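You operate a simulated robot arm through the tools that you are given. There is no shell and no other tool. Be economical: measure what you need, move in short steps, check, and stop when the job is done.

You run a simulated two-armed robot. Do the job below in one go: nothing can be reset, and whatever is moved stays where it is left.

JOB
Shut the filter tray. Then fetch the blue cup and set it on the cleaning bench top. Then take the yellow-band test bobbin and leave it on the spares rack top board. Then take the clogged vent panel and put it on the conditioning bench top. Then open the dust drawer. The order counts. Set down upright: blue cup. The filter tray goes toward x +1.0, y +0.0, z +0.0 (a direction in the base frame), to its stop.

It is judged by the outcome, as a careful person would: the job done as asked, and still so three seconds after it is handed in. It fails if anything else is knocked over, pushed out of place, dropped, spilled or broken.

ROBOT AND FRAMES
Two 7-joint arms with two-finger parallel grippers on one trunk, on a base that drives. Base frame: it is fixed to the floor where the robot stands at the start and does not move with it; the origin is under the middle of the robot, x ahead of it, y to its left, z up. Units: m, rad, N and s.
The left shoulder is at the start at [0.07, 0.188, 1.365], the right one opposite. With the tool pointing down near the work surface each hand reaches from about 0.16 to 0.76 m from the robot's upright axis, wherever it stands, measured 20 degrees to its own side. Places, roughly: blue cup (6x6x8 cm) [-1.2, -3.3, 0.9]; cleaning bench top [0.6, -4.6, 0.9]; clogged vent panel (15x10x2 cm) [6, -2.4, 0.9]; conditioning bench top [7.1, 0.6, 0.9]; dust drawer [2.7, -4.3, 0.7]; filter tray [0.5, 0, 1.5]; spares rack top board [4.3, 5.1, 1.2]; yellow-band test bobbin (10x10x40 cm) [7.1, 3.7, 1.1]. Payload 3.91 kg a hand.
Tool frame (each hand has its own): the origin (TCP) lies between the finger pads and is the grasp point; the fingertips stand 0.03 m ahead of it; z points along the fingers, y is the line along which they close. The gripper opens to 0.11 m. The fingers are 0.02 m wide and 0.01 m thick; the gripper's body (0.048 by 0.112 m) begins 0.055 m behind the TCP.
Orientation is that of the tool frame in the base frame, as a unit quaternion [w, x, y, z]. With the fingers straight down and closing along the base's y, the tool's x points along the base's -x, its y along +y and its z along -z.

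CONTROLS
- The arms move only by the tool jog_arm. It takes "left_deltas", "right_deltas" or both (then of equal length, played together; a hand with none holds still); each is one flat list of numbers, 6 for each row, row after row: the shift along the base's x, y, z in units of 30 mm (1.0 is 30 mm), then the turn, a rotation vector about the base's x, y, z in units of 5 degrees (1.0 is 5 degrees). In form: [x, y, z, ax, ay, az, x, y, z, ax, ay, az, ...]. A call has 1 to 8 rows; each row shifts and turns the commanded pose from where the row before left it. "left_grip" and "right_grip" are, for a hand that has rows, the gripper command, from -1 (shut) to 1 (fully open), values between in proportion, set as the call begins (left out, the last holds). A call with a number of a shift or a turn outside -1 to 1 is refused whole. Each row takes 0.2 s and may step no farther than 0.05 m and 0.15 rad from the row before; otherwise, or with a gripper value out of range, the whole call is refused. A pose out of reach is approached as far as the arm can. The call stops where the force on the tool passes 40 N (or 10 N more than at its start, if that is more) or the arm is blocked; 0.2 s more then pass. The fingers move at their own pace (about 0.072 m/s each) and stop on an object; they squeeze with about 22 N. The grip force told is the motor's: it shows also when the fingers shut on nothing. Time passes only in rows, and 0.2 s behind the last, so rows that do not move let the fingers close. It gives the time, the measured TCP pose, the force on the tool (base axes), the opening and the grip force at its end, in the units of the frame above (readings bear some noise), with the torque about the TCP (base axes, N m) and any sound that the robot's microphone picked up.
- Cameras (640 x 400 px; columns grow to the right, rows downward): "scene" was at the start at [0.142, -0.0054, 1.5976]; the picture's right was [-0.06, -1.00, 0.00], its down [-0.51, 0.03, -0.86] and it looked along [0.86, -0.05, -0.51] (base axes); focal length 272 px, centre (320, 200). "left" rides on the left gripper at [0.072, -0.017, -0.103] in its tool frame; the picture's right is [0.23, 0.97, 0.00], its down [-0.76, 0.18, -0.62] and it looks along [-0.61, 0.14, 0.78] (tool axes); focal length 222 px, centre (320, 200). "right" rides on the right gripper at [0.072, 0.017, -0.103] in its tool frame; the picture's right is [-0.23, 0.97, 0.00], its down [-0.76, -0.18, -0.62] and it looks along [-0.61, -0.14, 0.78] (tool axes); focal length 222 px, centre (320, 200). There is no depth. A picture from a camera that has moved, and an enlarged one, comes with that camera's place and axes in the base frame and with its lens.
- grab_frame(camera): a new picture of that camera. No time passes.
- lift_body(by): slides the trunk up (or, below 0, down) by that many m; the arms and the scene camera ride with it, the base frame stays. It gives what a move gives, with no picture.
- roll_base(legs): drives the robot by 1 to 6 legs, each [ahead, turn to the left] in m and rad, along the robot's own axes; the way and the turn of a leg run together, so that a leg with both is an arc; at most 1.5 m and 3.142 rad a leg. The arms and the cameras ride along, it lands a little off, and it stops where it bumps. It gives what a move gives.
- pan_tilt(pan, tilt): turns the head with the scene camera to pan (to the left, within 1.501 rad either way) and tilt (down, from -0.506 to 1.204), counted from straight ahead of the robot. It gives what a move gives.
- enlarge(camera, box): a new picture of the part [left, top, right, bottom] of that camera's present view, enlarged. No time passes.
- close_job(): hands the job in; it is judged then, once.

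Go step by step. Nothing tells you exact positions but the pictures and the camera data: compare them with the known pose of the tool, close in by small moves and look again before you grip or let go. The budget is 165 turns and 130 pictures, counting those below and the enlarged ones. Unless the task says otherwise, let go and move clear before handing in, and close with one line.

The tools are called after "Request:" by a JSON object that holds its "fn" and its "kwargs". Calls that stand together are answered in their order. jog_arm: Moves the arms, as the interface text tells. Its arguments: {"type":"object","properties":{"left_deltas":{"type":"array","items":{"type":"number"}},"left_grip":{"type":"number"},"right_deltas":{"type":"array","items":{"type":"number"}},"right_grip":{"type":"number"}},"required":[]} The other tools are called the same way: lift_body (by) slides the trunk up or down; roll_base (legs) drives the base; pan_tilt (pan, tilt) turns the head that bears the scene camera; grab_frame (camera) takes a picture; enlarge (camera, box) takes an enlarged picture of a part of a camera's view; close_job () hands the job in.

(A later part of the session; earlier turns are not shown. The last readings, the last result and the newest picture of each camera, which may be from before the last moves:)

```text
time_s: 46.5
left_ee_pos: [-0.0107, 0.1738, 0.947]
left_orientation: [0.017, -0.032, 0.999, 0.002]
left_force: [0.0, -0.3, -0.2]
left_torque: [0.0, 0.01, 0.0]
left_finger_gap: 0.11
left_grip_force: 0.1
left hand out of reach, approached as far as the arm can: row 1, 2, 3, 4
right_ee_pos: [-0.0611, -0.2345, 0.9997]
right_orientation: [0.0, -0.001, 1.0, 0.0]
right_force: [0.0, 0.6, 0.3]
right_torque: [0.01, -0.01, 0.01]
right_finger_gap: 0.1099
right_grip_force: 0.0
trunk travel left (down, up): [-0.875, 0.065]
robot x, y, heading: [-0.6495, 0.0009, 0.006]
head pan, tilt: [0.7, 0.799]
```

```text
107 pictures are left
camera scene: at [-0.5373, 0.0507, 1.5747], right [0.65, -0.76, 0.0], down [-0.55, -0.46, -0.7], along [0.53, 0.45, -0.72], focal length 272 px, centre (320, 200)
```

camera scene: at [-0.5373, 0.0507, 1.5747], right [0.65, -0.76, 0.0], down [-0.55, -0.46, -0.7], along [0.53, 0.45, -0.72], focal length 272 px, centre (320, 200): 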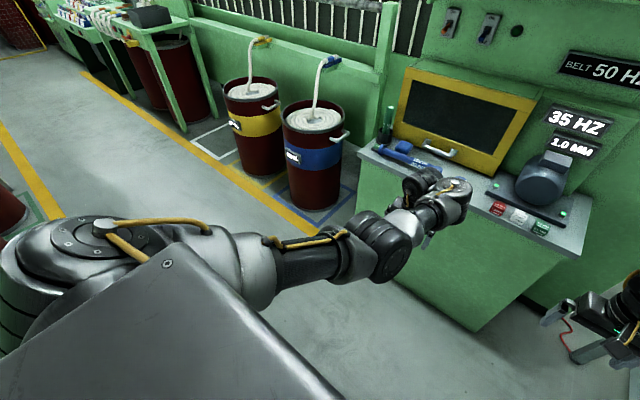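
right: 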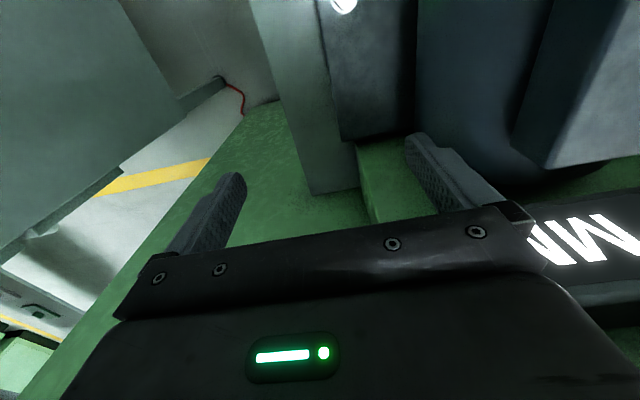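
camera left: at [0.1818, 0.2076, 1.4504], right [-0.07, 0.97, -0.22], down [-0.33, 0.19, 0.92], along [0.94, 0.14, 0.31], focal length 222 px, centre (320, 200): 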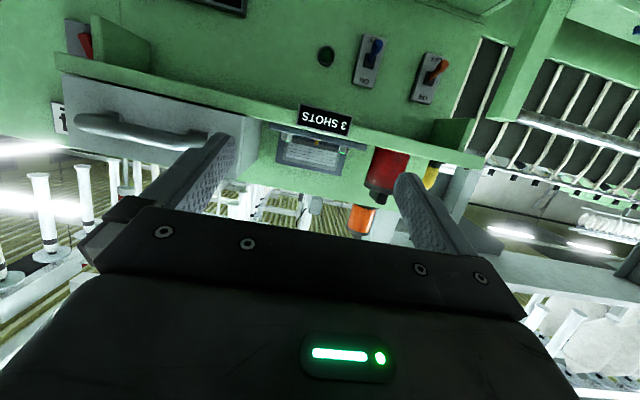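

This elbow-low posture can't fold downward, but it can fold up. I'll raise the left hand pointing forward and tuck it high, and use the right arm for the work.

Request:
{"fn": "jog_arm", "kwargs": {"left_deltas": [0.5, 0, 0, 0, -1, 0, 0.5, 0, 0, 0, -1, 0, 0, 0, 1, 0, -1, 0, 0, 0, 1, 0, -1, 0, 0, 0, 1, 0, -1, 0, 0, 0, 1, 0, -1, 0, 0, 0, 1, 0, -1, 0, 0, 0, 1, 0, -1, 0]}}

Request:
{"fn": "jog_arm", "kwargs": {"left_deltas": [0, 0, 1, 0, -1, 0, 0, 0, 1, 0, -1, 0, 0, 0, 1, 0, -1, 0, 0, 0, 1, 0, -1, 0, 0, 0, 1, 0, -1, 0, 0, 0, 1, 0, -1, 0, 0, 0, 1, 0, -1, 0, 0, 0, 1, 0, -1, 0]}}

Request:
{"fn": "jog_arm", "kwargs": {"left_deltas": [-0.7, 0.3, 0.3, 0, -1, 0, -0.7, 0.3, 0.3, 0, -1, 0, -0.7, 0.3, 0.3, 0, -1, 0, -0.7, 0.3, 0.3, 0, -1, 0, -0.7, 0, 0.3, 0, -1, 0, -0.7, 0, 0, 0, -1, 0, -0.7, 0, 0, 0, -1, 0, -0.7, 0, 0, 0, -1, 0]}}

Request:
{"fn": "grab_frame", "kwargs": {"camera": "scene"}}

```text
time_s: 48.3
left_ee_pos: [0.0193, 0.1747, 1.1263]
left_orientation: [0.358, -0.03, 0.933, -0.009]
left_force: [0.4, -1.1, -0.2]
left_torque: [-0.01, 0.01, 0.02]
left_finger_gap: 0.1102
left_grip_force: 0.0
right_ee_pos: [-0.0613, -0.2344, 0.9998]
right_orientation: [-0.001, -0.001, 1.0, 0.0]
right_force: [-0.4, -0.5, -1.4]
right_torque: [-0.02, -0.01, 0.0]
right_finger_gap: 0.1099
right_grip_force: 0.0
trunk travel left (down, up): [-0.875, 0.065]
robot x, y, heading: [-0.6513, -0.003, 0.003]
head pan, tilt: [0.7, 0.799]
```

```text
time_s: 50.1
left_ee_pos: [0.0183, 0.1743, 1.3678]
left_orientation: [0.656, -0.026, 0.754, -0.019]
left_force: [-0.3, -0.5, 0.6]
left_torque: [-0.03, 0.0, -0.01]
left_finger_gap: 0.1099
left_grip_force: 0.0
right_ee_pos: [-0.063, -0.2339, 0.9995]
right_orientation: [-0.001, -0.001, 1.0, -0.001]
right_force: [0.3, -0.2, -0.4]
right_torque: [0.0, -0.03, 0.01]
right_finger_gap: 0.1099
right_grip_force: 0.1
trunk travel left (down, up): [-0.875, 0.065]
robot x, y, heading: [-0.6505, -0.0023, 0.003]
head pan, tilt: [0.7, 0.799]
```

```text
time_s: 51.9
left_ee_pos: [-0.1272, 0.1869, 1.4101]
left_orientation: [0.849, -0.003, 0.526, -0.056]
left_force: [0.4, 0.2, 0.8]
left_torque: [0.04, -0.03, -0.02]
left_finger_gap: 0.1101
left_grip_force: 0.1
left hand out of reach, approached as far as the arm can: row 7, 8
right_ee_pos: [-0.0619, -0.2327, 0.9999]
right_orientation: [0.0, -0.001, 1.0, 0.0]
right_force: [0.6, 0.3, 0.2]
right_torque: [0.02, 0.03, 0.01]
right_finger_gap: 0.1098
right_grip_force: 0.0
trunk travel left (down, up): [-0.875, 0.065]
robot x, y, heading: [-0.651, -0.0008, 0.001]
head pan, tilt: [0.7, 0.799]
```

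```text
106 pictures are left
camera scene: at [-0.5365, 0.0535, 1.5746], right [0.65, -0.76, 0.0], down [-0.55, -0.47, -0.7], along [0.53, 0.45, -0.72], focal length 272 px, centre (320, 200)
```

scene: 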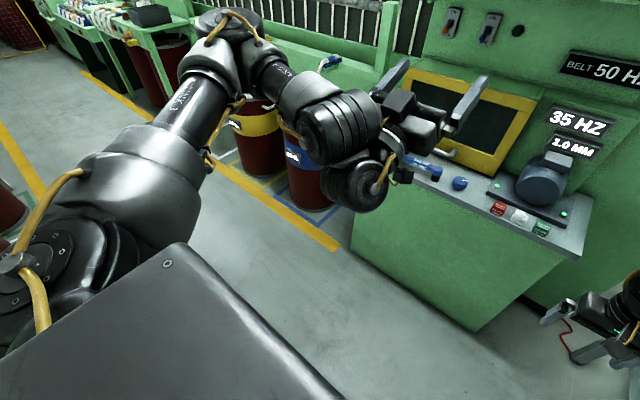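

The elbow has now swung outward, like the starting posture. I'll try turning the hand down from here.

Request:
{"fn": "jog_arm", "kwargs": {"left_deltas": [0, 0, 0, 0, 1, 0, 0, 0, 0, 0, 1, 0, 0, 0, 0, 0, 1, 0, 0, 0, 0, 0, 1, 0, 0, 0, 0, 0, 1, 0, 0, 0, -0.5, 0, 1, 0, 0, 0, -0.5, 0, 1, 0, 0, 0, -0.5, 0, 1, 0]}}

Request:
{"fn": "jog_arm", "kwargs": {"left_deltas": [0, 0, -0.5, 0, 1, 0, 0, 0, -0.5, 0, 1, 0, 0, 0, -0.5, 0, 1, 0, 0, 0, -0.5, 0, 1, 0, 0, 0, -0.5, 0, 1, 0, 0, 0, -0.5, 0, 1, 0, 0, 0, -0.5, 0, 1, 0, 0, 0, -0.5, 0, 1, 0]}}

Request:
{"fn": "jog_arm", "kwargs": {"left_deltas": [0, 0, -0.5, 0, 1, 0, 0, 0, -0.5, 0, 1, 0, 0, 0, -0.5, 0, 1, 0, 0, 0, -0.5, 0, 1, 0, 0, 0, -0.5, 0, 1, 0, 0, 0, 0, 0, 1, 0, 0, 0, 0, 0, 1, 0]}}

Request:
{"fn": "grab_frame", "kwargs": {"camera": "scene"}}

```text
time_s: 53.7
left_ee_pos: [-0.1223, 0.1806, 1.3684]
left_orientation: [0.636, -0.02, 0.77, -0.052]
left_force: [-0.9, 0.8, -0.1]
left_torque: [-0.01, -0.01, 0.02]
left_finger_gap: 0.11
left_grip_force: 0.0
left hand out of reach, approached as far as the arm can: row 2, 3, 5
right_ee_pos: [-0.0611, -0.2349, 0.9999]
right_orientation: [-0.001, -0.001, 1.0, 0.001]
right_force: [0.3, 0.7, -0.5]
right_torque: [-0.01, 0.0, 0.02]
right_finger_gap: 0.1099
right_grip_force: 0.1
trunk travel left (down, up): [-0.875, 0.065]
robot x, y, heading: [-0.6507, -0.0048, 0.006]
head pan, tilt: [0.7, 0.799]
```

```text
time_s: 55.5
left_ee_pos: [-0.1519, 0.196, 1.1603]
left_orientation: [0.34, -0.035, 0.939, -0.046]
left_force: [-0.7, -0.1, 0.1]
left_torque: [0.01, 0.01, -0.03]
left_finger_gap: 0.1102
left_grip_force: 0.1
left hand out of reach, approached as far as the arm can: row 5, 6, 7, 8
right_ee_pos: [-0.0619, -0.2336, 0.9993]
right_orientation: [0.0, -0.002, 1.0, 0.001]
right_force: [0.2, -0.3, -0.3]
right_torque: [-0.04, -0.05, 0.02]
right_finger_gap: 0.11
right_grip_force: 0.1
trunk travel left (down, up): [-0.875, 0.065]
robot x, y, heading: [-0.6524, -0.001, 0.003]
head pan, tilt: [0.7, 0.799]
```

```text
time_s: 57.1
left_ee_pos: [-0.1998, 0.2041, 1.0242]
left_orientation: [0.2, -0.041, 0.978, -0.041]
left_force: [-0.4, -0.9, -0.6]
left_torque: [0.01, 0.03, 0.0]
left_finger_gap: 0.1099
left_grip_force: 0.0
left hand out of reach, approached as far as the arm can: row 1, 2, 3, 4, 5, 6, 7
right_ee_pos: [-0.0622, -0.2337, 0.9992]
right_orientation: [-0.001, 0.0, 1.0, 0.0]
right_force: [0.1, 0.6, -0.1]
right_torque: [0.02, 0.03, -0.04]
right_finger_gap: 0.11
right_grip_force: 0.1
trunk travel left (down, up): [-0.875, 0.065]
robot x, y, heading: [-0.6506, -0.0018, 0.005]
head pan, tilt: [0.7, 0.799]
```

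```text
105 pictures are left
camera scene: at [-0.537, 0.0507, 1.5747], right [0.65, -0.76, 0.0], down [-0.55, -0.46, -0.7], along [0.53, 0.45, -0.72], focal length 272 px, centre (320, 200)
```

scene: 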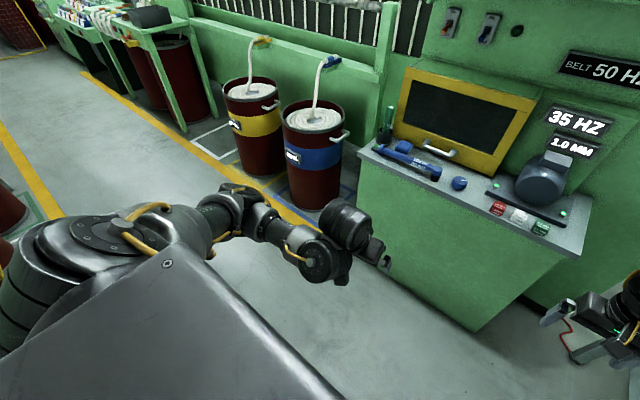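

Both arms are now reasonably compact. I'll turn toward −y and look down the aisle.

Request:
{"fn": "roll_base", "kwargs": {"legs": [[0, -1.571]]}}

Request:
{"fn": "pan_tilt", "kwargs": {"pan": 0, "tilt": 0.4}}

Request:
{"fn": "grab_frame", "kwargs": {"camera": "scene"}}

```text
time_s: 61.3
left_ee_pos: [-0.4465, -0.4538, 1.0254]
left_orientation: [0.113, 0.664, 0.719, -0.171]
left_force: [-0.2, 0.0, -0.1]
left_torque: [-0.02, 0.01, -0.01]
left_finger_gap: 0.1099
left_grip_force: 0.0
right_ee_pos: [-0.8854, -0.59, 0.9998]
right_orientation: [0.0, 0.709, 0.705, 0.001]
right_force: [-0.4, 0.7, -1.0]
right_torque: [-0.01, -0.02, -0.03]
right_finger_gap: 0.1101
right_grip_force: 0.1
trunk travel left (down, up): [-0.875, 0.065]
robot x, y, heading: [-0.6512, -0.0013, -1.567]
head pan, tilt: [0.7, 0.799]
```

```text
time_s: 62.4
left_ee_pos: [-0.4464, -0.4552, 1.0239]
left_orientation: [0.113, 0.665, 0.719, -0.171]
left_force: [-0.5, -0.7, 0.9]
left_torque: [-0.02, 0.0, 0.0]
left_finger_gap: 0.11
left_grip_force: 0.0
right_ee_pos: [-0.8866, -0.5897, 0.9994]
right_orientation: [-0.001, 0.709, 0.705, 0.0]
right_force: [0.6, -0.5, -0.4]
right_torque: [-0.01, 0.02, 0.0]
right_finger_gap: 0.1099
right_grip_force: 0.0
trunk travel left (down, up): [-0.875, 0.065]
robot x, y, heading: [-0.6497, 0.0013, -1.577]
head pan, tilt: [0.0, 0.4]
```

```text
104 pictures are left
camera scene: at [-0.6487, -0.1446, 1.6097], right [-1.0, 0.0, 0.0], down [0.0, 0.39, -0.92], along [0.0, -0.92, -0.39], focal length 272 px, centre (320, 200)
```

scene: 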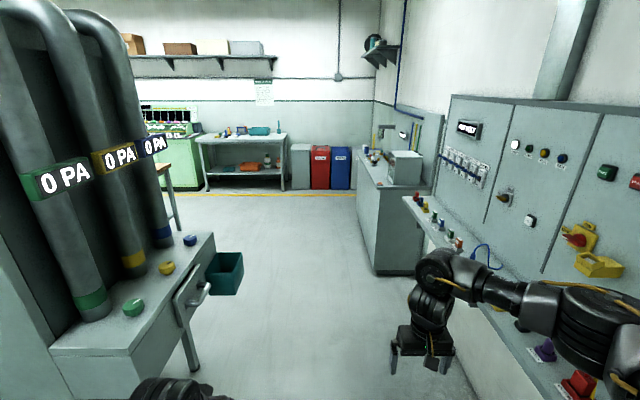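

The aisle is clear, but the right elbow hangs over the wall shelf. I'll check its clearance.

Request:
{"fn": "pan_tilt", "kwargs": {"pan": -1.1, "tilt": 0.7}}

Request:
{"fn": "grab_frame", "kwargs": {"camera": "scene"}}

```text
time_s: 63.7
left_ee_pos: [-0.4466, -0.4534, 1.025]
left_orientation: [0.113, 0.664, 0.719, -0.171]
left_force: [0.3, -0.2, -0.4]
left_torque: [-0.02, -0.01, -0.02]
left_finger_gap: 0.11
left_grip_force: 0.0
right_ee_pos: [-0.8869, -0.5896, 0.9996]
right_orientation: [-0.001, 0.709, 0.705, 0.0]
right_force: [-1.1, 0.0, -0.2]
right_torque: [-0.02, 0.0, -0.01]
right_finger_gap: 0.11
right_grip_force: 0.0
trunk travel left (down, up): [-0.875, 0.065]
robot x, y, heading: [-0.6482, -0.0043, -1.565]
head pan, tilt: [-1.1, 0.7]
```

```text
103 pictures are left
camera scene: at [-0.7246, -0.0905, 1.5829], right [-0.45, 0.89, 0.0], down [0.57, 0.29, -0.77], along [-0.68, -0.35, -0.64], focal length 272 px, centre (320, 200)
```

scene: 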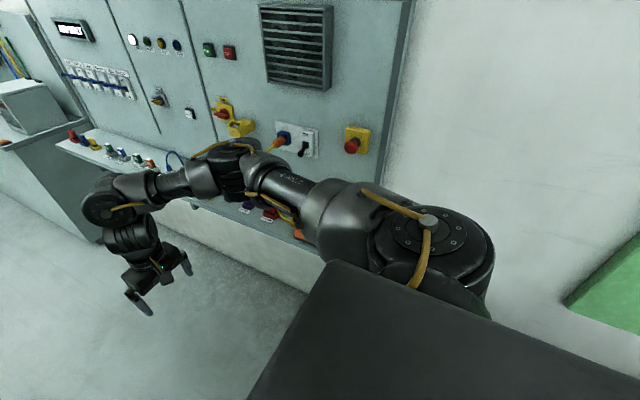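

Clearance looks fine along the middle. I'll drive ahead 1.5 m and look again.

Request:
{"fn": "roll_base", "kwargs": {"legs": [[1.5, 0]]}}

Request:
{"fn": "pan_tilt", "kwargs": {"pan": -0.4, "tilt": 0.4}}

Request:
{"fn": "grab_frame", "kwargs": {"camera": "scene"}}

```text
time_s: 71.2
left_ee_pos: [-0.4339, -1.968, 1.0257]
left_orientation: [0.114, 0.66, 0.723, -0.17]
left_force: [0.3, 0.2, -0.6]
left_torque: [0.01, -0.02, -0.04]
left_finger_gap: 0.1099
left_grip_force: 0.1
right_ee_pos: [-0.8715, -2.1086, 0.9997]
right_orientation: [0.0, 0.703, 0.711, 0.0]
right_force: [-0.6, -0.4, -1.6]
right_torque: [-0.01, 0.04, 0.02]
right_finger_gap: 0.11
right_grip_force: 0.0
trunk travel left (down, up): [-0.875, 0.065]
robot x, y, heading: [-0.6408, -1.5206, -1.561]
head pan, tilt: [-1.1, 0.7]
```

```text
time_s: 72.3
left_ee_pos: [-0.4332, -1.9676, 1.0244]
left_orientation: [0.114, 0.659, 0.723, -0.17]
left_force: [-0.6, 0.3, 0.3]
left_torque: [0.0, -0.01, 0.01]
left_finger_gap: 0.11
left_grip_force: 0.0
right_ee_pos: [-0.8721, -2.1095, 0.9997]
right_orientation: [0.0, 0.704, 0.71, 0.0]
right_force: [-0.6, 0.8, -0.6]
right_torque: [0.0, -0.01, -0.03]
right_finger_gap: 0.1102
right_grip_force: 0.0
trunk travel left (down, up): [-0.875, 0.065]
robot x, y, heading: [-0.6416, -1.5221, -1.555]
head pan, tilt: [-0.4, 0.4]
```

```text
102 pictures are left
camera scene: at [-0.6757, -1.6541, 1.6098], right [-0.93, 0.38, 0.0], down [0.15, 0.36, -0.92], along [-0.35, -0.85, -0.39], focal length 272 px, centre (320, 200)
```

scene: 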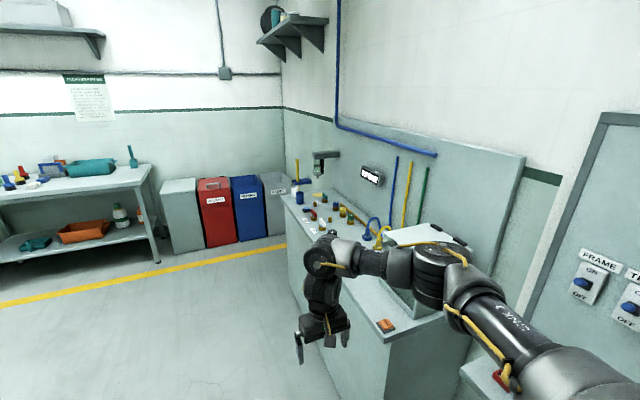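

The blue cup is likely on this bench further along. I'll raise the right hand, shift left away from the bench, advance, and look.

Request:
{"fn": "jog_arm", "kwargs": {"right_deltas": [0, 0, 1, 0, 0, 0, 0, 0, 1, 0, 0, 0, 0, 0, 1, 0, 0, 0, 0, 0, 1, 0, 0, 0, 0, 0, 1, 0, 0, 0]}}

Request:
{"fn": "roll_base", "kwargs": {"legs": [[0.4, 0.5], [0.4, -0.5], [0.6, 0]]}}

Request:
{"fn": "pan_tilt", "kwargs": {"pan": -0.9, "tilt": 0.6}}

Request:
{"fn": "grab_frame", "kwargs": {"camera": "scene"}}

```text
time_s: 73.5
left_ee_pos: [-0.4335, -1.9678, 1.0255]
left_orientation: [0.114, 0.66, 0.723, -0.171]
left_force: [0.2, 0.3, -0.1]
left_torque: [-0.04, 0.0, 0.0]
left_finger_gap: 0.1098
left_grip_force: 0.0
right_ee_pos: [-0.8721, -2.1068, 1.1495]
right_orientation: [-0.001, 0.705, 0.709, -0.001]
right_force: [0.0, 0.3, 0.3]
right_torque: [-0.01, 0.0, 0.01]
right_finger_gap: 0.1101
right_grip_force: 0.1
trunk travel left (down, up): [-0.875, 0.065]
robot x, y, heading: [-0.6441, -1.5212, -1.56]
head pan, tilt: [-0.4, 0.4]
```

```text
time_s: 81.2
left_ee_pos: [-0.2205, -3.348, 1.0259]
left_orientation: [0.114, 0.66, 0.723, -0.171]
left_force: [-0.1, -0.1, 0.7]
left_torque: [-0.02, 0.0, -0.03]
left_finger_gap: 0.1099
left_grip_force: 0.1
right_ee_pos: [-0.6588, -3.4886, 1.151]
right_orientation: [0.0, 0.704, 0.71, 0.0]
right_force: [0.8, -0.3, 0.2]
right_torque: [0.04, -0.02, -0.03]
right_finger_gap: 0.1099
right_grip_force: 0.1
trunk travel left (down, up): [-0.875, 0.065]
robot x, y, heading: [-0.4275, -2.8972, -1.558]
head pan, tilt: [-0.4, 0.4]
```

```text
time_s: 82.1
left_ee_pos: [-0.2201, -3.3493, 1.0254]
left_orientation: [0.114, 0.659, 0.724, -0.17]
left_force: [-0.1, 0.0, -0.6]
left_torque: [-0.02, 0.02, 0.01]
left_finger_gap: 0.1102
left_grip_force: 0.0
right_ee_pos: [-0.6589, -3.488, 1.1509]
right_orientation: [-0.001, 0.704, 0.71, 0.0]
right_force: [0.0, 0.8, -0.1]
right_torque: [-0.01, 0.03, 0.0]
right_finger_gap: 0.1101
right_grip_force: 0.0
trunk travel left (down, up): [-0.875, 0.065]
robot x, y, heading: [-0.4296, -2.8983, -1.56]
head pan, tilt: [-0.901, 0.6]
```

```text
101 pictures are left
camera scene: at [-0.4953, -3.0049, 1.5916], right [-0.63, 0.78, 0.0], down [0.44, 0.36, -0.83], along [-0.64, -0.52, -0.56], focal length 272 px, centre (320, 200)
```

scene: 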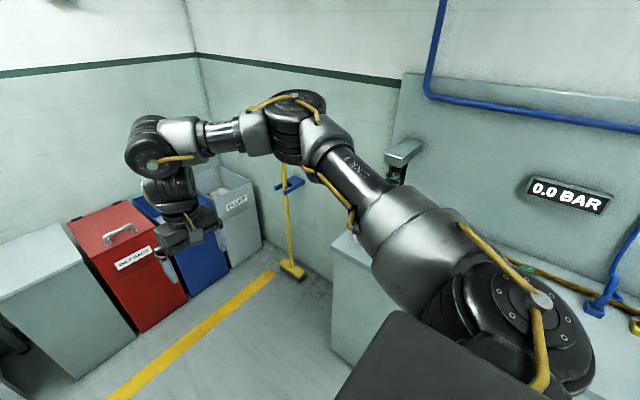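

The bench ends here near y −3.3. I'll go ahead 0.6 m and turn right to face it.

Request:
{"fn": "roll_base", "kwargs": {"legs": [[0.6, 0], [0, -1.571]]}}

Request:
{"fn": "pan_tilt", "kwargs": {"pan": -0.2, "tilt": 0.6}}

Request:
{"fn": "grab_frame", "kwargs": {"camera": "scene"}}

```text
time_s: 89.3
left_ee_pos: [-0.8696, -3.7058, 1.025]
left_orientation: [-0.04, 0.978, 0.046, -0.201]
left_force: [-0.1, 0.1, 0.4]
left_torque: [0.01, 0.01, 0.02]
left_finger_gap: 0.1102
left_grip_force: 0.1
right_ee_pos: [-1.0115, -3.2688, 1.1485]
right_orientation: [0.0, 1.0, 0.006, 0.001]
right_force: [0.3, 0.5, -0.4]
right_torque: [0.02, 0.01, 0.0]
right_finger_gap: 0.1101
right_grip_force: 0.1
trunk travel left (down, up): [-0.875, 0.065]
robot x, y, heading: [-0.4221, -3.4922, -3.13]
head pan, tilt: [-0.901, 0.6]
```

```text
time_s: 90.4
left_ee_pos: [-0.8691, -3.7052, 1.0245]
left_orientation: [-0.04, 0.978, 0.047, -0.2]
left_force: [0.2, 0.6, 0.3]
left_torque: [-0.02, -0.01, 0.0]
left_finger_gap: 0.1101
left_grip_force: 0.0
right_ee_pos: [-1.0119, -3.2671, 1.1499]
right_orientation: [0.0, 1.0, 0.006, 0.001]
right_force: [-0.2, 0.2, 0.4]
right_torque: [0.02, 0.0, 0.01]
right_finger_gap: 0.11
right_grip_force: 0.0
trunk travel left (down, up): [-0.875, 0.065]
robot x, y, heading: [-0.4191, -3.4951, -3.127]
head pan, tilt: [-0.201, 0.6]
```

```text
100 pictures are left
camera scene: at [-0.5569, -3.4787, 1.5915], right [0.18, 0.98, 0.0], down [0.56, -0.1, -0.82], along [-0.81, 0.15, -0.57], focal length 272 px, centre (320, 200)
```

scene: 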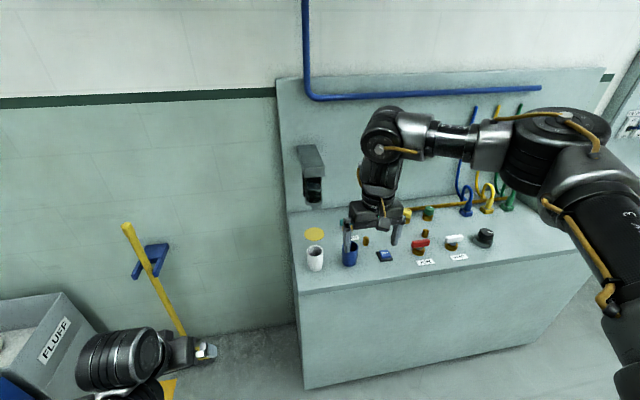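

Request:
{"fn": "enlarge", "kwargs": {"camera": "scene", "box": [290, 180, 450, 280]}}

Request:
{"fn": "grab_frame", "kwargs": {"camera": "right"}}

```text
4.00 times, centred on (370, 230) of scene
camera zoom: at [-0.5569, -3.4787, 1.5915], right [0.18, 0.98, 0.0], down [0.56, -0.1, -0.82], along [-0.81, 0.15, -0.57], focal length 1087 px, centre (120, 80)
```

zoom: 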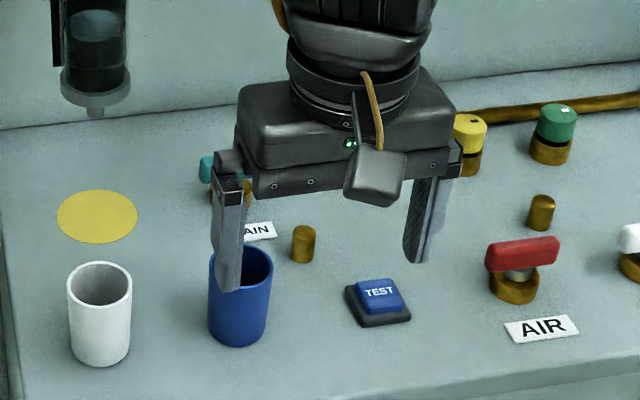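

```text
98 pictures are left
camera right: at [-0.9385, -3.2835, 1.2536], right [-0.22, -0.98, 0.0], down [-0.76, 0.17, 0.62], along [-0.61, 0.13, -0.78], focal length 222 px, centre (320, 200)
```

right: 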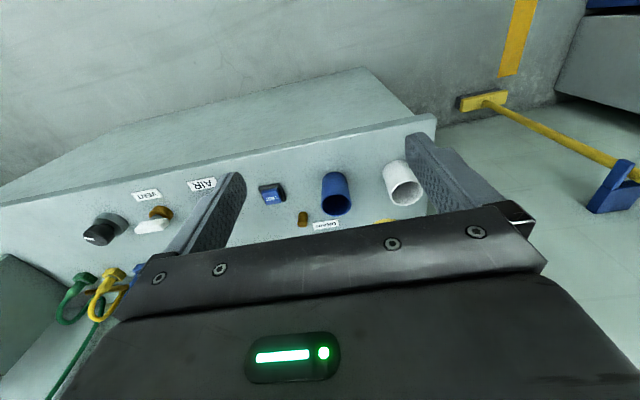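

The blue cup is at about (−1.19, −3.26), empty and standing. I'll drive 0.15 m closer, then position the right hand above it.

Request:
{"fn": "roll_base", "kwargs": {"legs": [[0.15, 0]]}}

Request:
{"fn": "grab_frame", "kwargs": {"camera": "right"}}

```text
time_s: 91.7
left_ee_pos: [-1.0164, -3.7084, 1.0251]
left_orientation: [-0.039, 0.977, 0.047, -0.202]
left_force: [0.7, 0.4, 0.1]
left_torque: [0.01, 0.0, -0.03]
left_finger_gap: 0.1099
left_grip_force: 0.0
right_ee_pos: [-1.1578, -3.2714, 1.1509]
right_orientation: [0.001, 1.0, 0.008, -0.001]
right_force: [0.9, 0.2, -0.5]
right_torque: [0.01, 0.01, -0.01]
right_finger_gap: 0.11
right_grip_force: 0.0
trunk travel left (down, up): [-0.875, 0.065]
robot x, y, heading: [-0.5712, -3.4955, -3.121]
head pan, tilt: [-0.201, 0.6]
```

```text
97 pictures are left
camera right: at [-1.0845, -3.2867, 1.2547], right [-0.21, -0.98, 0.0], down [-0.76, 0.17, 0.62], along [-0.61, 0.13, -0.78], focal length 222 px, centre (320, 200)
```

right: 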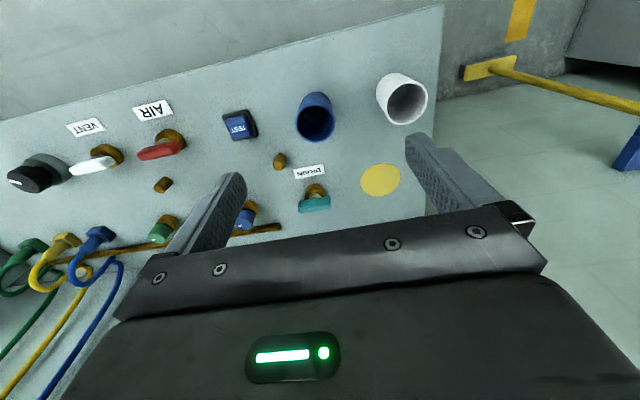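

Consistent: cup at (−1.192, −3.260), rim z≈0.95. I'll align above and descend part way.

Request:
{"fn": "jog_arm", "kwargs": {"right_deltas": [-0.57, 0.19, 0, 0, 0, 0, -0.57, 0.18, 0, 0, 0, 0, 0, 0, -1, 0, 0, 0, 0, 0, -1, 0, 0, 0, 0, 0, -1, 0, 0, 0, 0, 0, -1, 0, 0, 0, 0, 0, -0.7, 0, 0, 0]}}

Request:
{"fn": "grab_frame", "kwargs": {"camera": "right"}}

Request:
{"fn": "enlarge", "kwargs": {"camera": "scene", "box": [250, 180, 450, 305]}}

```text
time_s: 93.3
left_ee_pos: [-1.017, -3.7091, 1.0237]
left_orientation: [-0.04, 0.978, 0.048, -0.2]
left_force: [-0.9, 0.2, 0.3]
left_torque: [0.02, -0.01, 0.01]
left_finger_gap: 0.1101
left_grip_force: 0.1
right_ee_pos: [-1.1955, -3.2595, 1.0084]
right_orientation: [0.0, 1.0, 0.006, 0.0]
right_force: [0.0, 0.1, 0.1]
right_torque: [0.01, -0.03, -0.03]
right_finger_gap: 0.11
right_grip_force: 0.1
trunk travel left (down, up): [-0.875, 0.065]
robot x, y, heading: [-0.5675, -3.5011, -3.121]
head pan, tilt: [-0.201, 0.6]
```

```text
96 pictures are left
camera right: at [-1.1212, -3.2754, 1.113], right [-0.21, -0.98, 0.0], down [-0.76, 0.17, 0.62], along [-0.61, 0.13, -0.78], focal length 222 px, centre (320, 200)
```

right: 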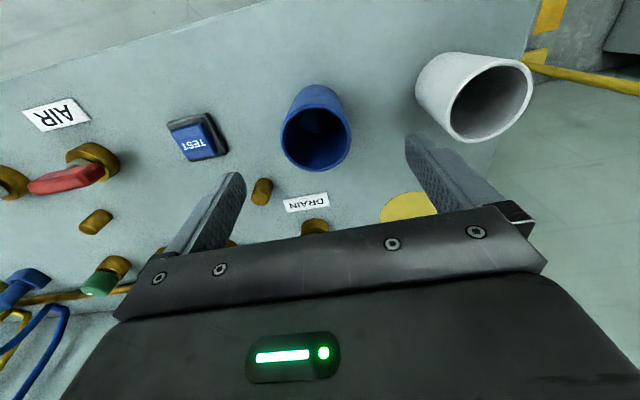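

```text
3.20 times, centred on (350, 242) of scene
camera zoom: at [-0.7052, -3.4811, 1.5916], right [0.18, 0.98, 0.0], down [0.56, -0.1, -0.82], along [-0.81, 0.15, -0.57], focal length 869 px, centre (224, 64)
```

zoom: 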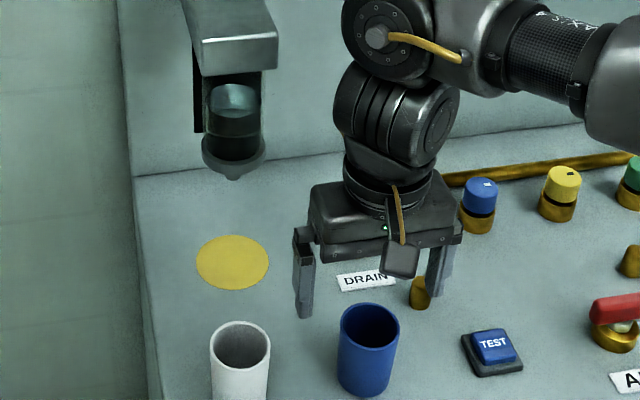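

Good alignment, a few mm off in x. I'll descend to z≈0.93 and close.

Request:
{"fn": "jog_arm", "kwargs": {"right_deltas": [0.2, 0, -0.6, 0, 0, 0, 0, 0, -0.7, 0, 0, 0, 0, 0, -0.7, 0, 0, 0, 0, 0, -0.6, 0, 0, 0]}}

Request:
{"fn": "grab_frame", "kwargs": {"camera": "right"}}

```text
time_s: 94.3
left_ee_pos: [-1.0175, -3.7083, 1.0249]
left_orientation: [-0.04, 0.978, 0.048, -0.2]
left_force: [0.1, -0.6, -1.0]
left_torque: [0.0, 0.03, -0.02]
left_finger_gap: 0.11
left_grip_force: 0.0
right_ee_pos: [-1.1878, -3.2591, 0.9308]
right_orientation: [0.0, 1.0, 0.007, 0.001]
right_force: [-0.2, -0.1, 0.6]
right_torque: [-0.01, -0.01, 0.03]
right_finger_gap: 0.1099
right_grip_force: 0.0
trunk travel left (down, up): [-0.875, 0.065]
robot x, y, heading: [-0.5706, -3.4984, -3.129]
head pan, tilt: [-0.201, 0.6]
```

```text
94 pictures are left
camera right: at [-1.1147, -3.2749, 1.0349], right [-0.21, -0.98, 0.0], down [-0.76, 0.17, 0.62], along [-0.61, 0.13, -0.78], focal length 222 px, centre (320, 200)
```

right: 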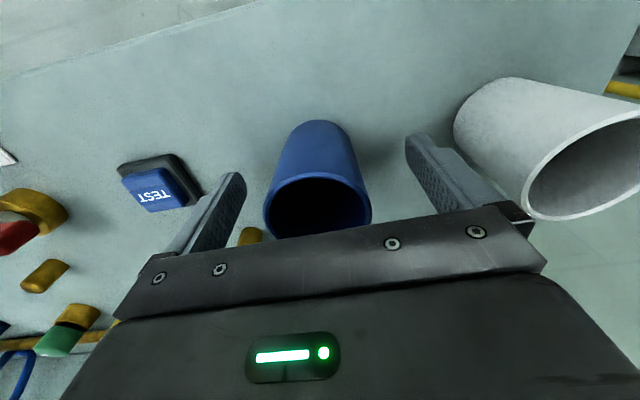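

The cup stands centred between the fingers. I'll close the grip and lift.

Request:
{"fn": "jog_arm", "kwargs": {"right_deltas": [0, 0, 0, 0, 0, 0, 0, 0, 0, 0, 0, 0, 0, 0, 0, 0, 0, 0, 0, 0, 0, 0, 0, 0], "right_grip": -1}}

Request:
{"fn": "jog_arm", "kwargs": {"right_deltas": [0, 0, 0.5, 0, 0, 0, 0, 0, 0.8, 0, 0, 0, 0, 0, 1, 0, 0, 0, 0, 0, 1, 0, 0, 0, 0, 0, 1, 0, 0, 0, 0, 0, 1, 0, 0, 0]}}

Request:
{"fn": "grab_frame", "kwargs": {"camera": "right"}}

```text
time_s: 95.3
left_ee_pos: [-1.0164, -3.7091, 1.0246]
left_orientation: [-0.039, 0.978, 0.048, -0.2]
left_force: [0.1, -0.1, 0.4]
left_torque: [0.01, 0.02, 0.0]
left_finger_gap: 0.1098
left_grip_force: 0.1
right_ee_pos: [-1.1879, -3.2603, 0.9302]
right_orientation: [0.0, 1.0, 0.007, 0.001]
right_force: [-0.4, 0.0, -0.1]
right_torque: [-0.04, -0.03, 0.01]
right_finger_gap: 0.053
right_grip_force: 22.0
trunk travel left (down, up): [-0.875, 0.065]
robot x, y, heading: [-0.5702, -3.4967, -3.129]
head pan, tilt: [-0.201, 0.6]
```

```text
time_s: 96.7
left_ee_pos: [-1.0174, -3.7078, 1.0241]
left_orientation: [-0.04, 0.978, 0.048, -0.2]
left_force: [-1.2, -0.2, 0.8]
left_torque: [0.01, 0.04, 0.01]
left_finger_gap: 0.11
left_grip_force: 0.0
right_ee_pos: [-1.1861, -3.2608, 1.0891]
right_orientation: [-0.001, 1.0, 0.007, 0.0]
right_force: [0.3, -1.0, -0.6]
right_torque: [0.01, 0.02, -0.01]
right_finger_gap: 0.0531
right_grip_force: 21.8
trunk travel left (down, up): [-0.875, 0.065]
robot x, y, heading: [-0.5692, -3.4978, -3.119]
head pan, tilt: [-0.201, 0.6]
```

```text
93 pictures are left
camera right: at [-1.1134, -3.2754, 1.1934], right [-0.21, -0.98, 0.0], down [-0.76, 0.17, 0.62], along [-0.61, 0.13, -0.78], focal length 222 px, centre (320, 200)
```

right: 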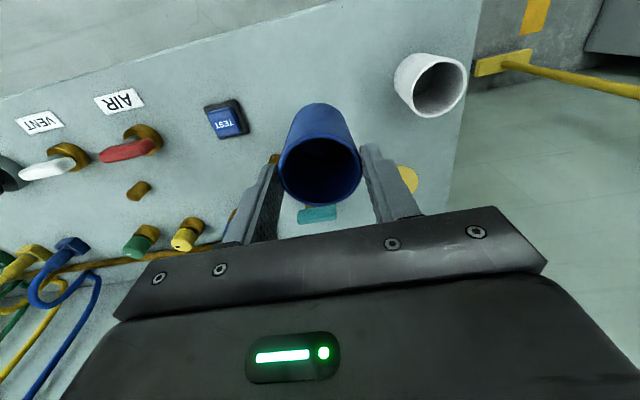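

The cup is held firmly. I'll back away from the bench and turn to face the table at the back wall (−y).

Request:
{"fn": "roll_base", "kwargs": {"legs": [[-0.25, 0], [0, 1.9]]}}

Request:
{"fn": "pan_tilt", "kwargs": {"pan": 0, "tilt": 0.4}}

Request:
{"fn": "grab_frame", "kwargs": {"camera": "scene"}}

```text
time_s: 103.0
left_ee_pos: [0.0157, -3.8518, 1.0254]
left_orientation: [0.139, 0.536, 0.819, -0.15]
left_force: [-0.7, -0.9, -0.7]
left_torque: [-0.02, -0.02, 0.01]
left_finger_gap: 0.1102
left_grip_force: 0.1
right_ee_pos: [-0.3587, -4.1536, 1.0879]
right_orientation: [-0.001, 0.582, 0.813, 0.001]
right_force: [0.0, 0.0, -0.6]
right_torque: [0.0, -0.01, 0.01]
right_finger_gap: 0.0531
right_grip_force: 21.7
trunk travel left (down, up): [-0.875, 0.065]
robot x, y, heading: [-0.3222, -3.4924, -1.236]
head pan, tilt: [-0.201, 0.6]
```

```text
time_s: 103.8
left_ee_pos: [0.0163, -3.8514, 1.0245]
left_orientation: [0.139, 0.536, 0.819, -0.149]
left_force: [-0.4, 0.8, 0.2]
left_torque: [-0.02, -0.01, 0.05]
left_finger_gap: 0.11
left_grip_force: 0.0
right_ee_pos: [-0.3587, -4.1537, 1.0889]
right_orientation: [-0.002, 0.582, 0.813, 0.001]
right_force: [-1.0, -0.3, -0.3]
right_torque: [0.0, 0.01, -0.01]
right_finger_gap: 0.0526
right_grip_force: 21.8
trunk travel left (down, up): [-0.875, 0.065]
robot x, y, heading: [-0.323, -3.4935, -1.236]
head pan, tilt: [0.0, 0.4]
```

```text
92 pictures are left
camera scene: at [-0.2758, -3.6266, 1.6097], right [-0.95, -0.33, 0.0], down [-0.13, 0.37, -0.92], along [0.3, -0.87, -0.39], focal length 272 px, centre (320, 200)
```

scene: 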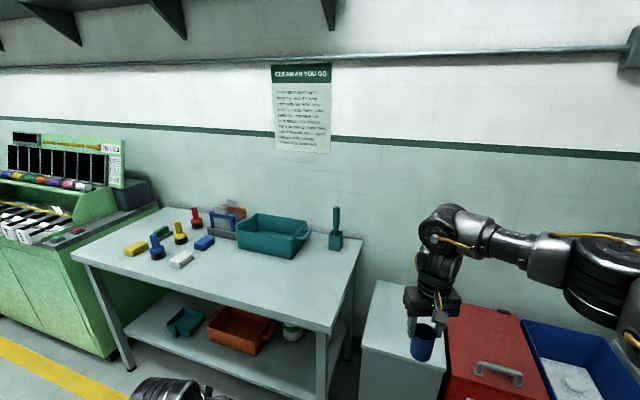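

The cleaning bench is the table ahead, top about x −0.1..1.15, y −4.25..−4.85, with free space at its front right. I'll drive parallel to it, then turn and approach.

Request:
{"fn": "lift_body", "kwargs": {"by": 0.06}}

Request:
{"fn": "roll_base", "kwargs": {"legs": [[0, 1.236], [0.78, 0], [0, -1.571]]}}

Request:
{"fn": "pan_tilt", "kwargs": {"pan": -0.2, "tilt": 0.6}}

Request:
{"fn": "grab_frame", "kwargs": {"camera": "scene"}}

```text
time_s: 104.8
left_ee_pos: [0.0152, -3.8519, 1.0841]
left_orientation: [0.139, 0.536, 0.819, -0.15]
left_force: [-0.2, -0.6, -0.6]
left_torque: [0.01, -0.03, 0.04]
left_finger_gap: 0.1101
left_grip_force: 0.2
right_ee_pos: [-0.3581, -4.1534, 1.1492]
right_orientation: [0.0, 0.582, 0.813, 0.001]
right_force: [0.1, 1.0, -0.6]
right_torque: [-0.01, -0.03, -0.05]
right_finger_gap: 0.0531
right_grip_force: 21.8
trunk travel left (down, up): [-0.935, 0.005]
robot x, y, heading: [-0.3291, -3.4924, -1.236]
head pan, tilt: [0.0, 0.4]
```

```text
time_s: 115.9
left_ee_pos: [0.66, -3.9435, 1.0851]
left_orientation: [0.111, 0.665, 0.718, -0.17]
left_force: [-0.3, -0.5, 0.0]
left_torque: [0.02, -0.02, 0.0]
left_finger_gap: 0.11
left_grip_force: 0.0
right_ee_pos: [0.2054, -4.1049, 1.1497]
right_orientation: [0.0, 0.709, 0.705, 0.0]
right_force: [-0.5, -1.4, -0.5]
right_torque: [0.01, 0.0, -0.03]
right_finger_gap: 0.0529
right_grip_force: 21.9
trunk travel left (down, up): [-0.935, 0.005]
robot x, y, heading: [0.4563, -3.4943, -1.568]
head pan, tilt: [0.0, 0.4]
```

```text
time_s: 116.6
left_ee_pos: [0.6593, -3.9437, 1.085]
left_orientation: [0.111, 0.665, 0.719, -0.17]
left_force: [0.0, 0.4, 0.5]
left_torque: [0.03, 0.01, 0.0]
left_finger_gap: 0.1101
left_grip_force: 0.1
right_ee_pos: [0.2062, -4.1052, 1.1494]
right_orientation: [-0.001, 0.709, 0.705, 0.001]
right_force: [-0.2, -0.3, -0.4]
right_torque: [-0.03, 0.02, 0.01]
right_finger_gap: 0.0528
right_grip_force: 22.4
trunk travel left (down, up): [-0.935, 0.005]
robot x, y, heading: [0.455, -3.4919, -1.572]
head pan, tilt: [-0.201, 0.6]
```

```text
91 pictures are left
camera scene: at [0.4397, -3.628, 1.6516], right [-0.98, 0.2, 0.0], down [0.11, 0.55, -0.83], along [-0.17, -0.81, -0.56], focal length 272 px, centre (320, 200)
```

scene: 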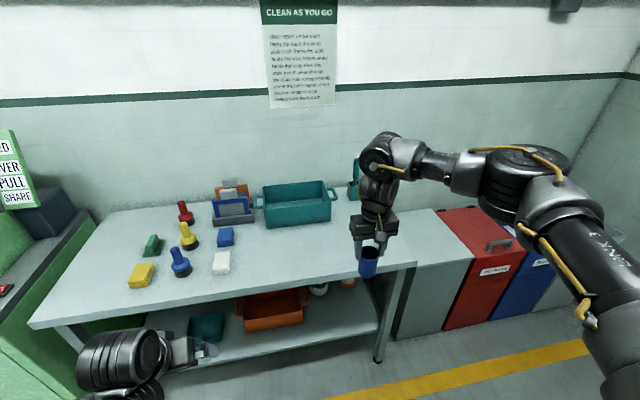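

I'll move ahead 0.28 m so the cup is over the bench, then check.

Request:
{"fn": "roll_base", "kwargs": {"legs": [[0.28, 0]]}}

Request:
{"fn": "grab_frame", "kwargs": {"camera": "scene"}}

Request:
{"fn": "grab_frame", "kwargs": {"camera": "right"}}

```text
time_s: 118.6
left_ee_pos: [0.6587, -4.2229, 1.0856]
left_orientation: [0.112, 0.665, 0.719, -0.171]
left_force: [-0.3, 0.7, -0.3]
left_torque: [0.02, 0.01, 0.03]
left_finger_gap: 0.1099
left_grip_force: 0.1
right_ee_pos: [0.2068, -4.3837, 1.1498]
right_orientation: [0.0, 0.709, 0.705, 0.0]
right_force: [0.3, 0.0, -0.3]
right_torque: [-0.04, -0.03, 0.0]
right_finger_gap: 0.0532
right_grip_force: 22.7
trunk travel left (down, up): [-0.935, 0.005]
robot x, y, heading: [0.4524, -3.7741, -1.576]
head pan, tilt: [-0.201, 0.6]
```

```text
90 pictures are left
camera scene: at [0.4394, -3.906, 1.6518], right [-0.98, 0.2, 0.0], down [0.11, 0.55, -0.83], along [-0.17, -0.81, -0.56], focal length 272 px, centre (320, 200)
```

scene: 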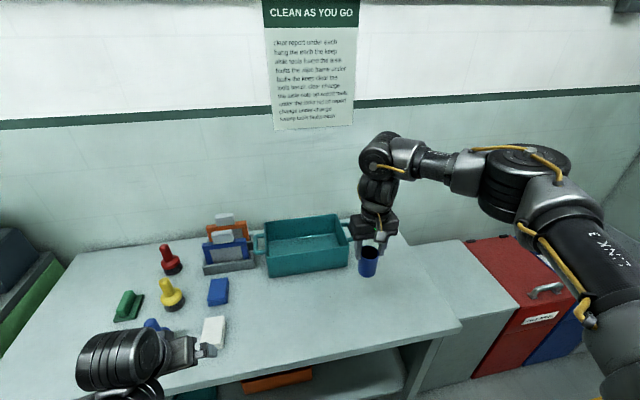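

```text
89 pictures are left
camera right: at [0.2244, -4.3111, 1.2538], right [0.97, -0.23, 0.0], down [-0.18, -0.76, 0.62], along [-0.15, -0.61, -0.78], focal length 222 px, centre (320, 200)
```

right: 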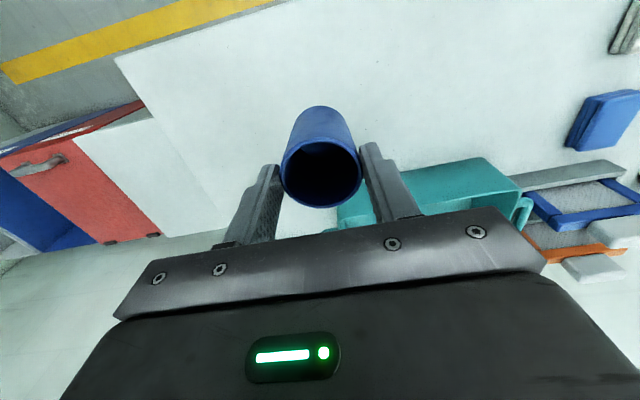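

Clear space below. I'll lower to just above the surface.

Request:
{"fn": "jog_arm", "kwargs": {"right_deltas": [0, 0, -1, 0, 0, 0, 0, 0, -1, 0, 0, 0, 0, 0, -1, 0, 0, 0, 0, 0, -1, 0, 0, 0, 0, 0, -1, 0, 0, 0, 0, 0, -1, 0, 0, 0]}}

Request:
{"fn": "enlarge", "kwargs": {"camera": "scene", "box": [300, 200, 460, 300]}}

```text
time_s: 120.0
left_ee_pos: [0.6588, -4.2254, 1.085]
left_orientation: [0.112, 0.665, 0.719, -0.171]
left_force: [0.8, -0.5, 0.2]
left_torque: [0.01, -0.04, 0.01]
left_finger_gap: 0.1101
left_grip_force: 0.0
right_ee_pos: [0.2058, -4.3854, 0.9667]
right_orientation: [0.0, 0.709, 0.705, 0.001]
right_force: [0.0, -0.3, -0.5]
right_torque: [0.01, 0.0, -0.02]
right_finger_gap: 0.0528
right_grip_force: 22.5
trunk travel left (down, up): [-0.935, 0.005]
robot x, y, heading: [0.4557, -3.771, -1.575]
head pan, tilt: [-0.201, 0.6]
```

```text
4.00 times, centred on (380, 250) of scene
camera zoom: at [0.4398, -3.9095, 1.6515], right [-0.98, 0.2, 0.0], down [0.11, 0.55, -0.82], along [-0.17, -0.81, -0.57], focal length 1087 px, centre (80, 0)
```

zoom: 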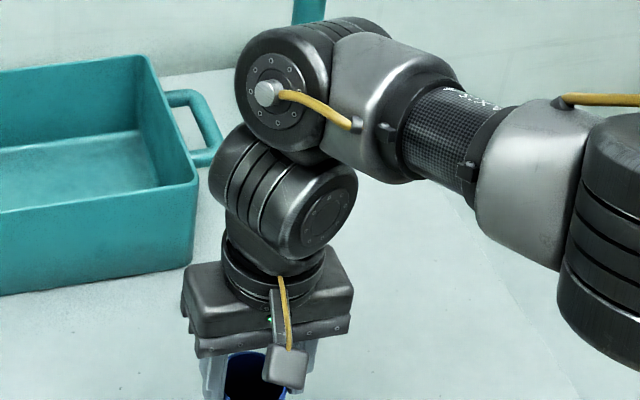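

I'll lower slowly until contact.

Request:
{"fn": "jog_arm", "kwargs": {"right_deltas": [0, 0, -0.4, 0, 0, 0, 0, 0, -0.25, 0, 0, 0, 0, 0, -0.15, 0, 0, 0, 0, 0, -0.15, 0, 0, 0]}}

Request:
{"fn": "enlarge", "kwargs": {"camera": "scene", "box": [300, 220, 460, 320]}}

```text
time_s: 121.0
left_ee_pos: [0.6596, -4.2218, 1.0854]
left_orientation: [0.112, 0.664, 0.719, -0.172]
left_force: [-0.6, 0.4, 0.6]
left_torque: [-0.03, 0.0, 0.0]
left_finger_gap: 0.11
left_grip_force: 0.0
right_ee_pos: [0.2052, -4.3839, 0.9425]
right_orientation: [0.001, 0.709, 0.705, -0.001]
right_force: [-1.9, -2.4, 13.8]
right_torque: [-0.23, 0.03, 0.04]
right_finger_gap: 0.0529
right_grip_force: 21.5
trunk travel left (down, up): [-0.935, 0.005]
robot x, y, heading: [0.4578, -3.7728, -1.579]
head pan, tilt: [-0.201, 0.6]
```

```text
4.00 times, centred on (380, 270) of scene
camera zoom: at [0.4402, -3.9065, 1.6518], right [-0.98, 0.2, 0.0], down [0.11, 0.55, -0.83], along [-0.17, -0.81, -0.56], focal length 1087 px, centre (80, -80)
```

zoom: 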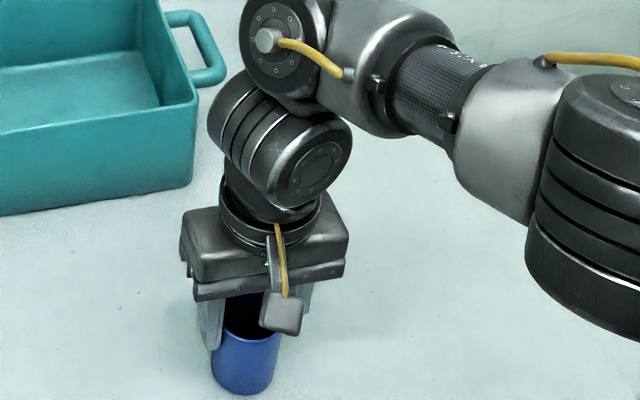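

The cup has touched down. I'll ease off slightly, open, and rise straight up.

Request:
{"fn": "jog_arm", "kwargs": {"right_deltas": [0, 0, 0.05, 0, 0, 0]}}

Request:
{"fn": "jog_arm", "kwargs": {"right_deltas": [0, 0, 0, 0, 0, 0, 0, 0, 0, 0, 0, 0, 0, 0, 0, 0, 0, 0, 0, 0, 0, 0, 0, 0], "right_grip": 1}}

Request:
{"fn": "jog_arm", "kwargs": {"right_deltas": [0, 0, 0.5, 0, 0, 0, 0, 0, 0.8, 0, 0, 0, 0, 0, 1, 0, 0, 0, 0, 0, 1, 0, 0, 0, 0, 0, 1, 0, 0, 0, 0, 0, 1, 0, 0, 0, 0, 0, 1, 0, 0, 0]}}

Request:
{"fn": "grab_frame", "kwargs": {"camera": "scene"}}

```text
time_s: 121.4
left_ee_pos: [0.6577, -4.2231, 1.0841]
left_orientation: [0.112, 0.664, 0.719, -0.171]
left_force: [0.2, -0.2, -0.6]
left_torque: [0.0, -0.02, -0.04]
left_finger_gap: 0.1097
left_grip_force: 0.0
right_ee_pos: [0.2053, -4.3843, 0.9407]
right_orientation: [-0.001, 0.709, 0.705, 0.0]
right_force: [-0.6, -1.6, 7.3]
right_torque: [-0.3, -0.02, -0.02]
right_finger_gap: 0.0529
right_grip_force: 22.5
trunk travel left (down, up): [-0.935, 0.005]
robot x, y, heading: [0.4563, -3.7708, -1.571]
head pan, tilt: [-0.201, 0.6]
```

```text
time_s: 122.4
left_ee_pos: [0.6588, -4.2234, 1.0837]
left_orientation: [0.112, 0.664, 0.719, -0.171]
left_force: [-0.2, -0.2, 0.5]
left_torque: [-0.02, -0.02, 0.03]
left_finger_gap: 0.1099
left_grip_force: 0.0
right_ee_pos: [0.2059, -4.3865, 0.9408]
right_orientation: [-0.001, 0.709, 0.706, 0.0]
right_force: [-0.2, 0.4, 0.7]
right_torque: [-0.06, 0.02, 0.01]
right_finger_gap: 0.1098
right_grip_force: 0.0
trunk travel left (down, up): [-0.935, 0.005]
robot x, y, heading: [0.4545, -3.7744, -1.572]
head pan, tilt: [-0.201, 0.6]
```

```text
time_s: 124.0
left_ee_pos: [0.6583, -4.2227, 1.0838]
left_orientation: [0.112, 0.664, 0.719, -0.17]
left_force: [-0.7, 0.5, 0.0]
left_torque: [0.0, 0.02, 0.01]
left_finger_gap: 0.1101
left_grip_force: 0.0
right_ee_pos: [0.2058, -4.3843, 1.1321]
right_orientation: [0.0, 0.709, 0.705, 0.001]
right_force: [-0.5, 0.8, 0.0]
right_torque: [0.0, 0.01, 0.04]
right_finger_gap: 0.1101
right_grip_force: 0.1
trunk travel left (down, up): [-0.935, 0.005]
robot x, y, heading: [0.4579, -3.7715, -1.569]
head pan, tilt: [-0.201, 0.6]
```

```text
86 pictures are left
camera scene: at [0.4401, -3.9073, 1.6516], right [-0.98, 0.2, 0.0], down [0.11, 0.55, -0.83], along [-0.17, -0.81, -0.56], focal length 272 px, centre (320, 200)
```

scene: 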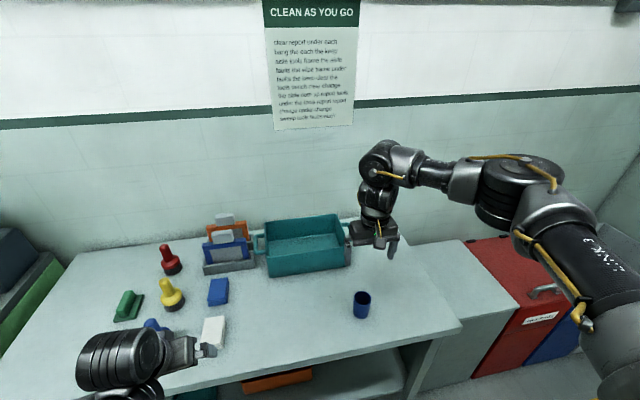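

The blue cup stands upright on the cleaning bench. Now I back off, turn to +x and look for a route toward the bobbin.

Request:
{"fn": "roll_base", "kwargs": {"legs": [[-0.6, 0], [0, 1.571]]}}

Request:
{"fn": "pan_tilt", "kwargs": {"pan": 0.3, "tilt": 0.25}}

Request:
{"fn": "grab_frame", "kwargs": {"camera": "scene"}}

Request:
{"fn": "pan_tilt", "kwargs": {"pan": -0.5, "tilt": 0.3}}

Request:
{"fn": "grab_frame", "kwargs": {"camera": "scene"}}

```text
time_s: 131.2
left_ee_pos: [0.9007, -2.9586, 1.0847]
left_orientation: [0.201, -0.05, 0.978, -0.039]
left_force: [0.3, 0.2, 0.3]
left_torque: [-0.01, 0.01, -0.02]
left_finger_gap: 0.1099
left_grip_force: 0.0
right_ee_pos: [1.0745, -3.408, 1.1314]
right_orientation: [-0.001, -0.011, 1.0, 0.0]
right_force: [-0.6, -0.8, -0.1]
right_torque: [-0.01, 0.0, 0.0]
right_finger_gap: 0.1101
right_grip_force: 0.0
trunk travel left (down, up): [-0.935, 0.005]
robot x, y, heading: [0.4539, -3.1706, 0.025]
head pan, tilt: [-0.201, 0.6]
```

```text
time_s: 132.2
left_ee_pos: [0.9018, -2.9585, 1.0845]
left_orientation: [0.2, -0.051, 0.978, -0.039]
left_force: [-0.8, 1.1, -0.3]
left_torque: [0.02, -0.02, -0.03]
left_finger_gap: 0.1096
left_grip_force: 0.0
right_ee_pos: [1.0746, -3.4064, 1.1306]
right_orientation: [0.0, -0.011, 1.0, 0.0]
right_force: [-0.6, 0.8, 0.9]
right_torque: [-0.03, 0.01, 0.0]
right_finger_gap: 0.1097
right_grip_force: 0.0
trunk travel left (down, up): [-0.935, 0.005]
robot x, y, heading: [0.457, -3.1761, 0.025]
head pan, tilt: [0.3, 0.25]
```

```text
85 pictures are left
camera scene: at [0.5955, -3.1417, 1.6837], right [0.32, -0.95, 0.0], down [-0.23, -0.08, -0.97], along [0.92, 0.31, -0.25], focal length 272 px, centre (320, 200)
```

scene: 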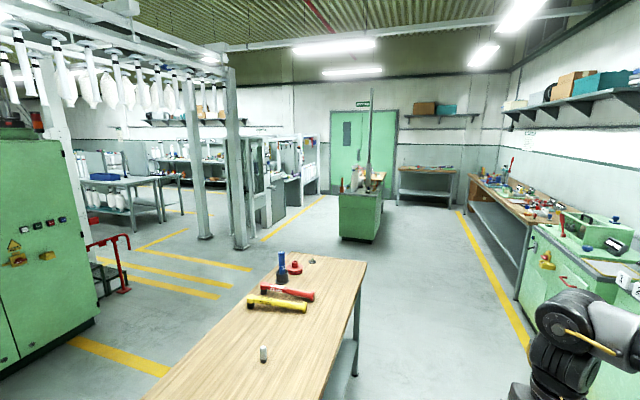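

```text
time_s: 133.3
left_ee_pos: [0.9014, -2.9579, 1.0853]
left_orientation: [0.2, -0.05, 0.978, -0.039]
left_force: [0.2, -0.3, -0.4]
left_torque: [0.0, 0.01, 0.02]
left_finger_gap: 0.1101
left_grip_force: 0.1
right_ee_pos: [1.0744, -3.4071, 1.1311]
right_orientation: [-0.001, -0.01, 1.0, 0.0]
right_force: [0.5, -0.3, 1.0]
right_torque: [0.02, -0.01, -0.04]
right_finger_gap: 0.1098
right_grip_force: 0.1
trunk travel left (down, up): [-0.935, 0.005]
robot x, y, heading: [0.4533, -3.174, 0.022]
head pan, tilt: [-0.499, 0.3]
```

```text
84 pictures are left
camera scene: at [0.5901, -3.2139, 1.679], right [-0.46, -0.89, 0.0], down [-0.26, 0.13, -0.96], along [0.85, -0.44, -0.3], focal length 272 px, centre (320, 200)
```

scene: 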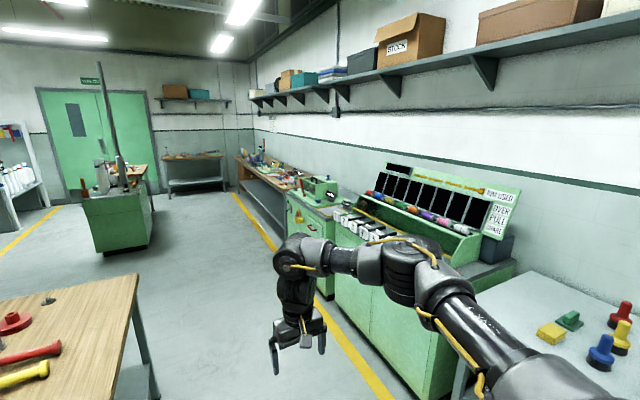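

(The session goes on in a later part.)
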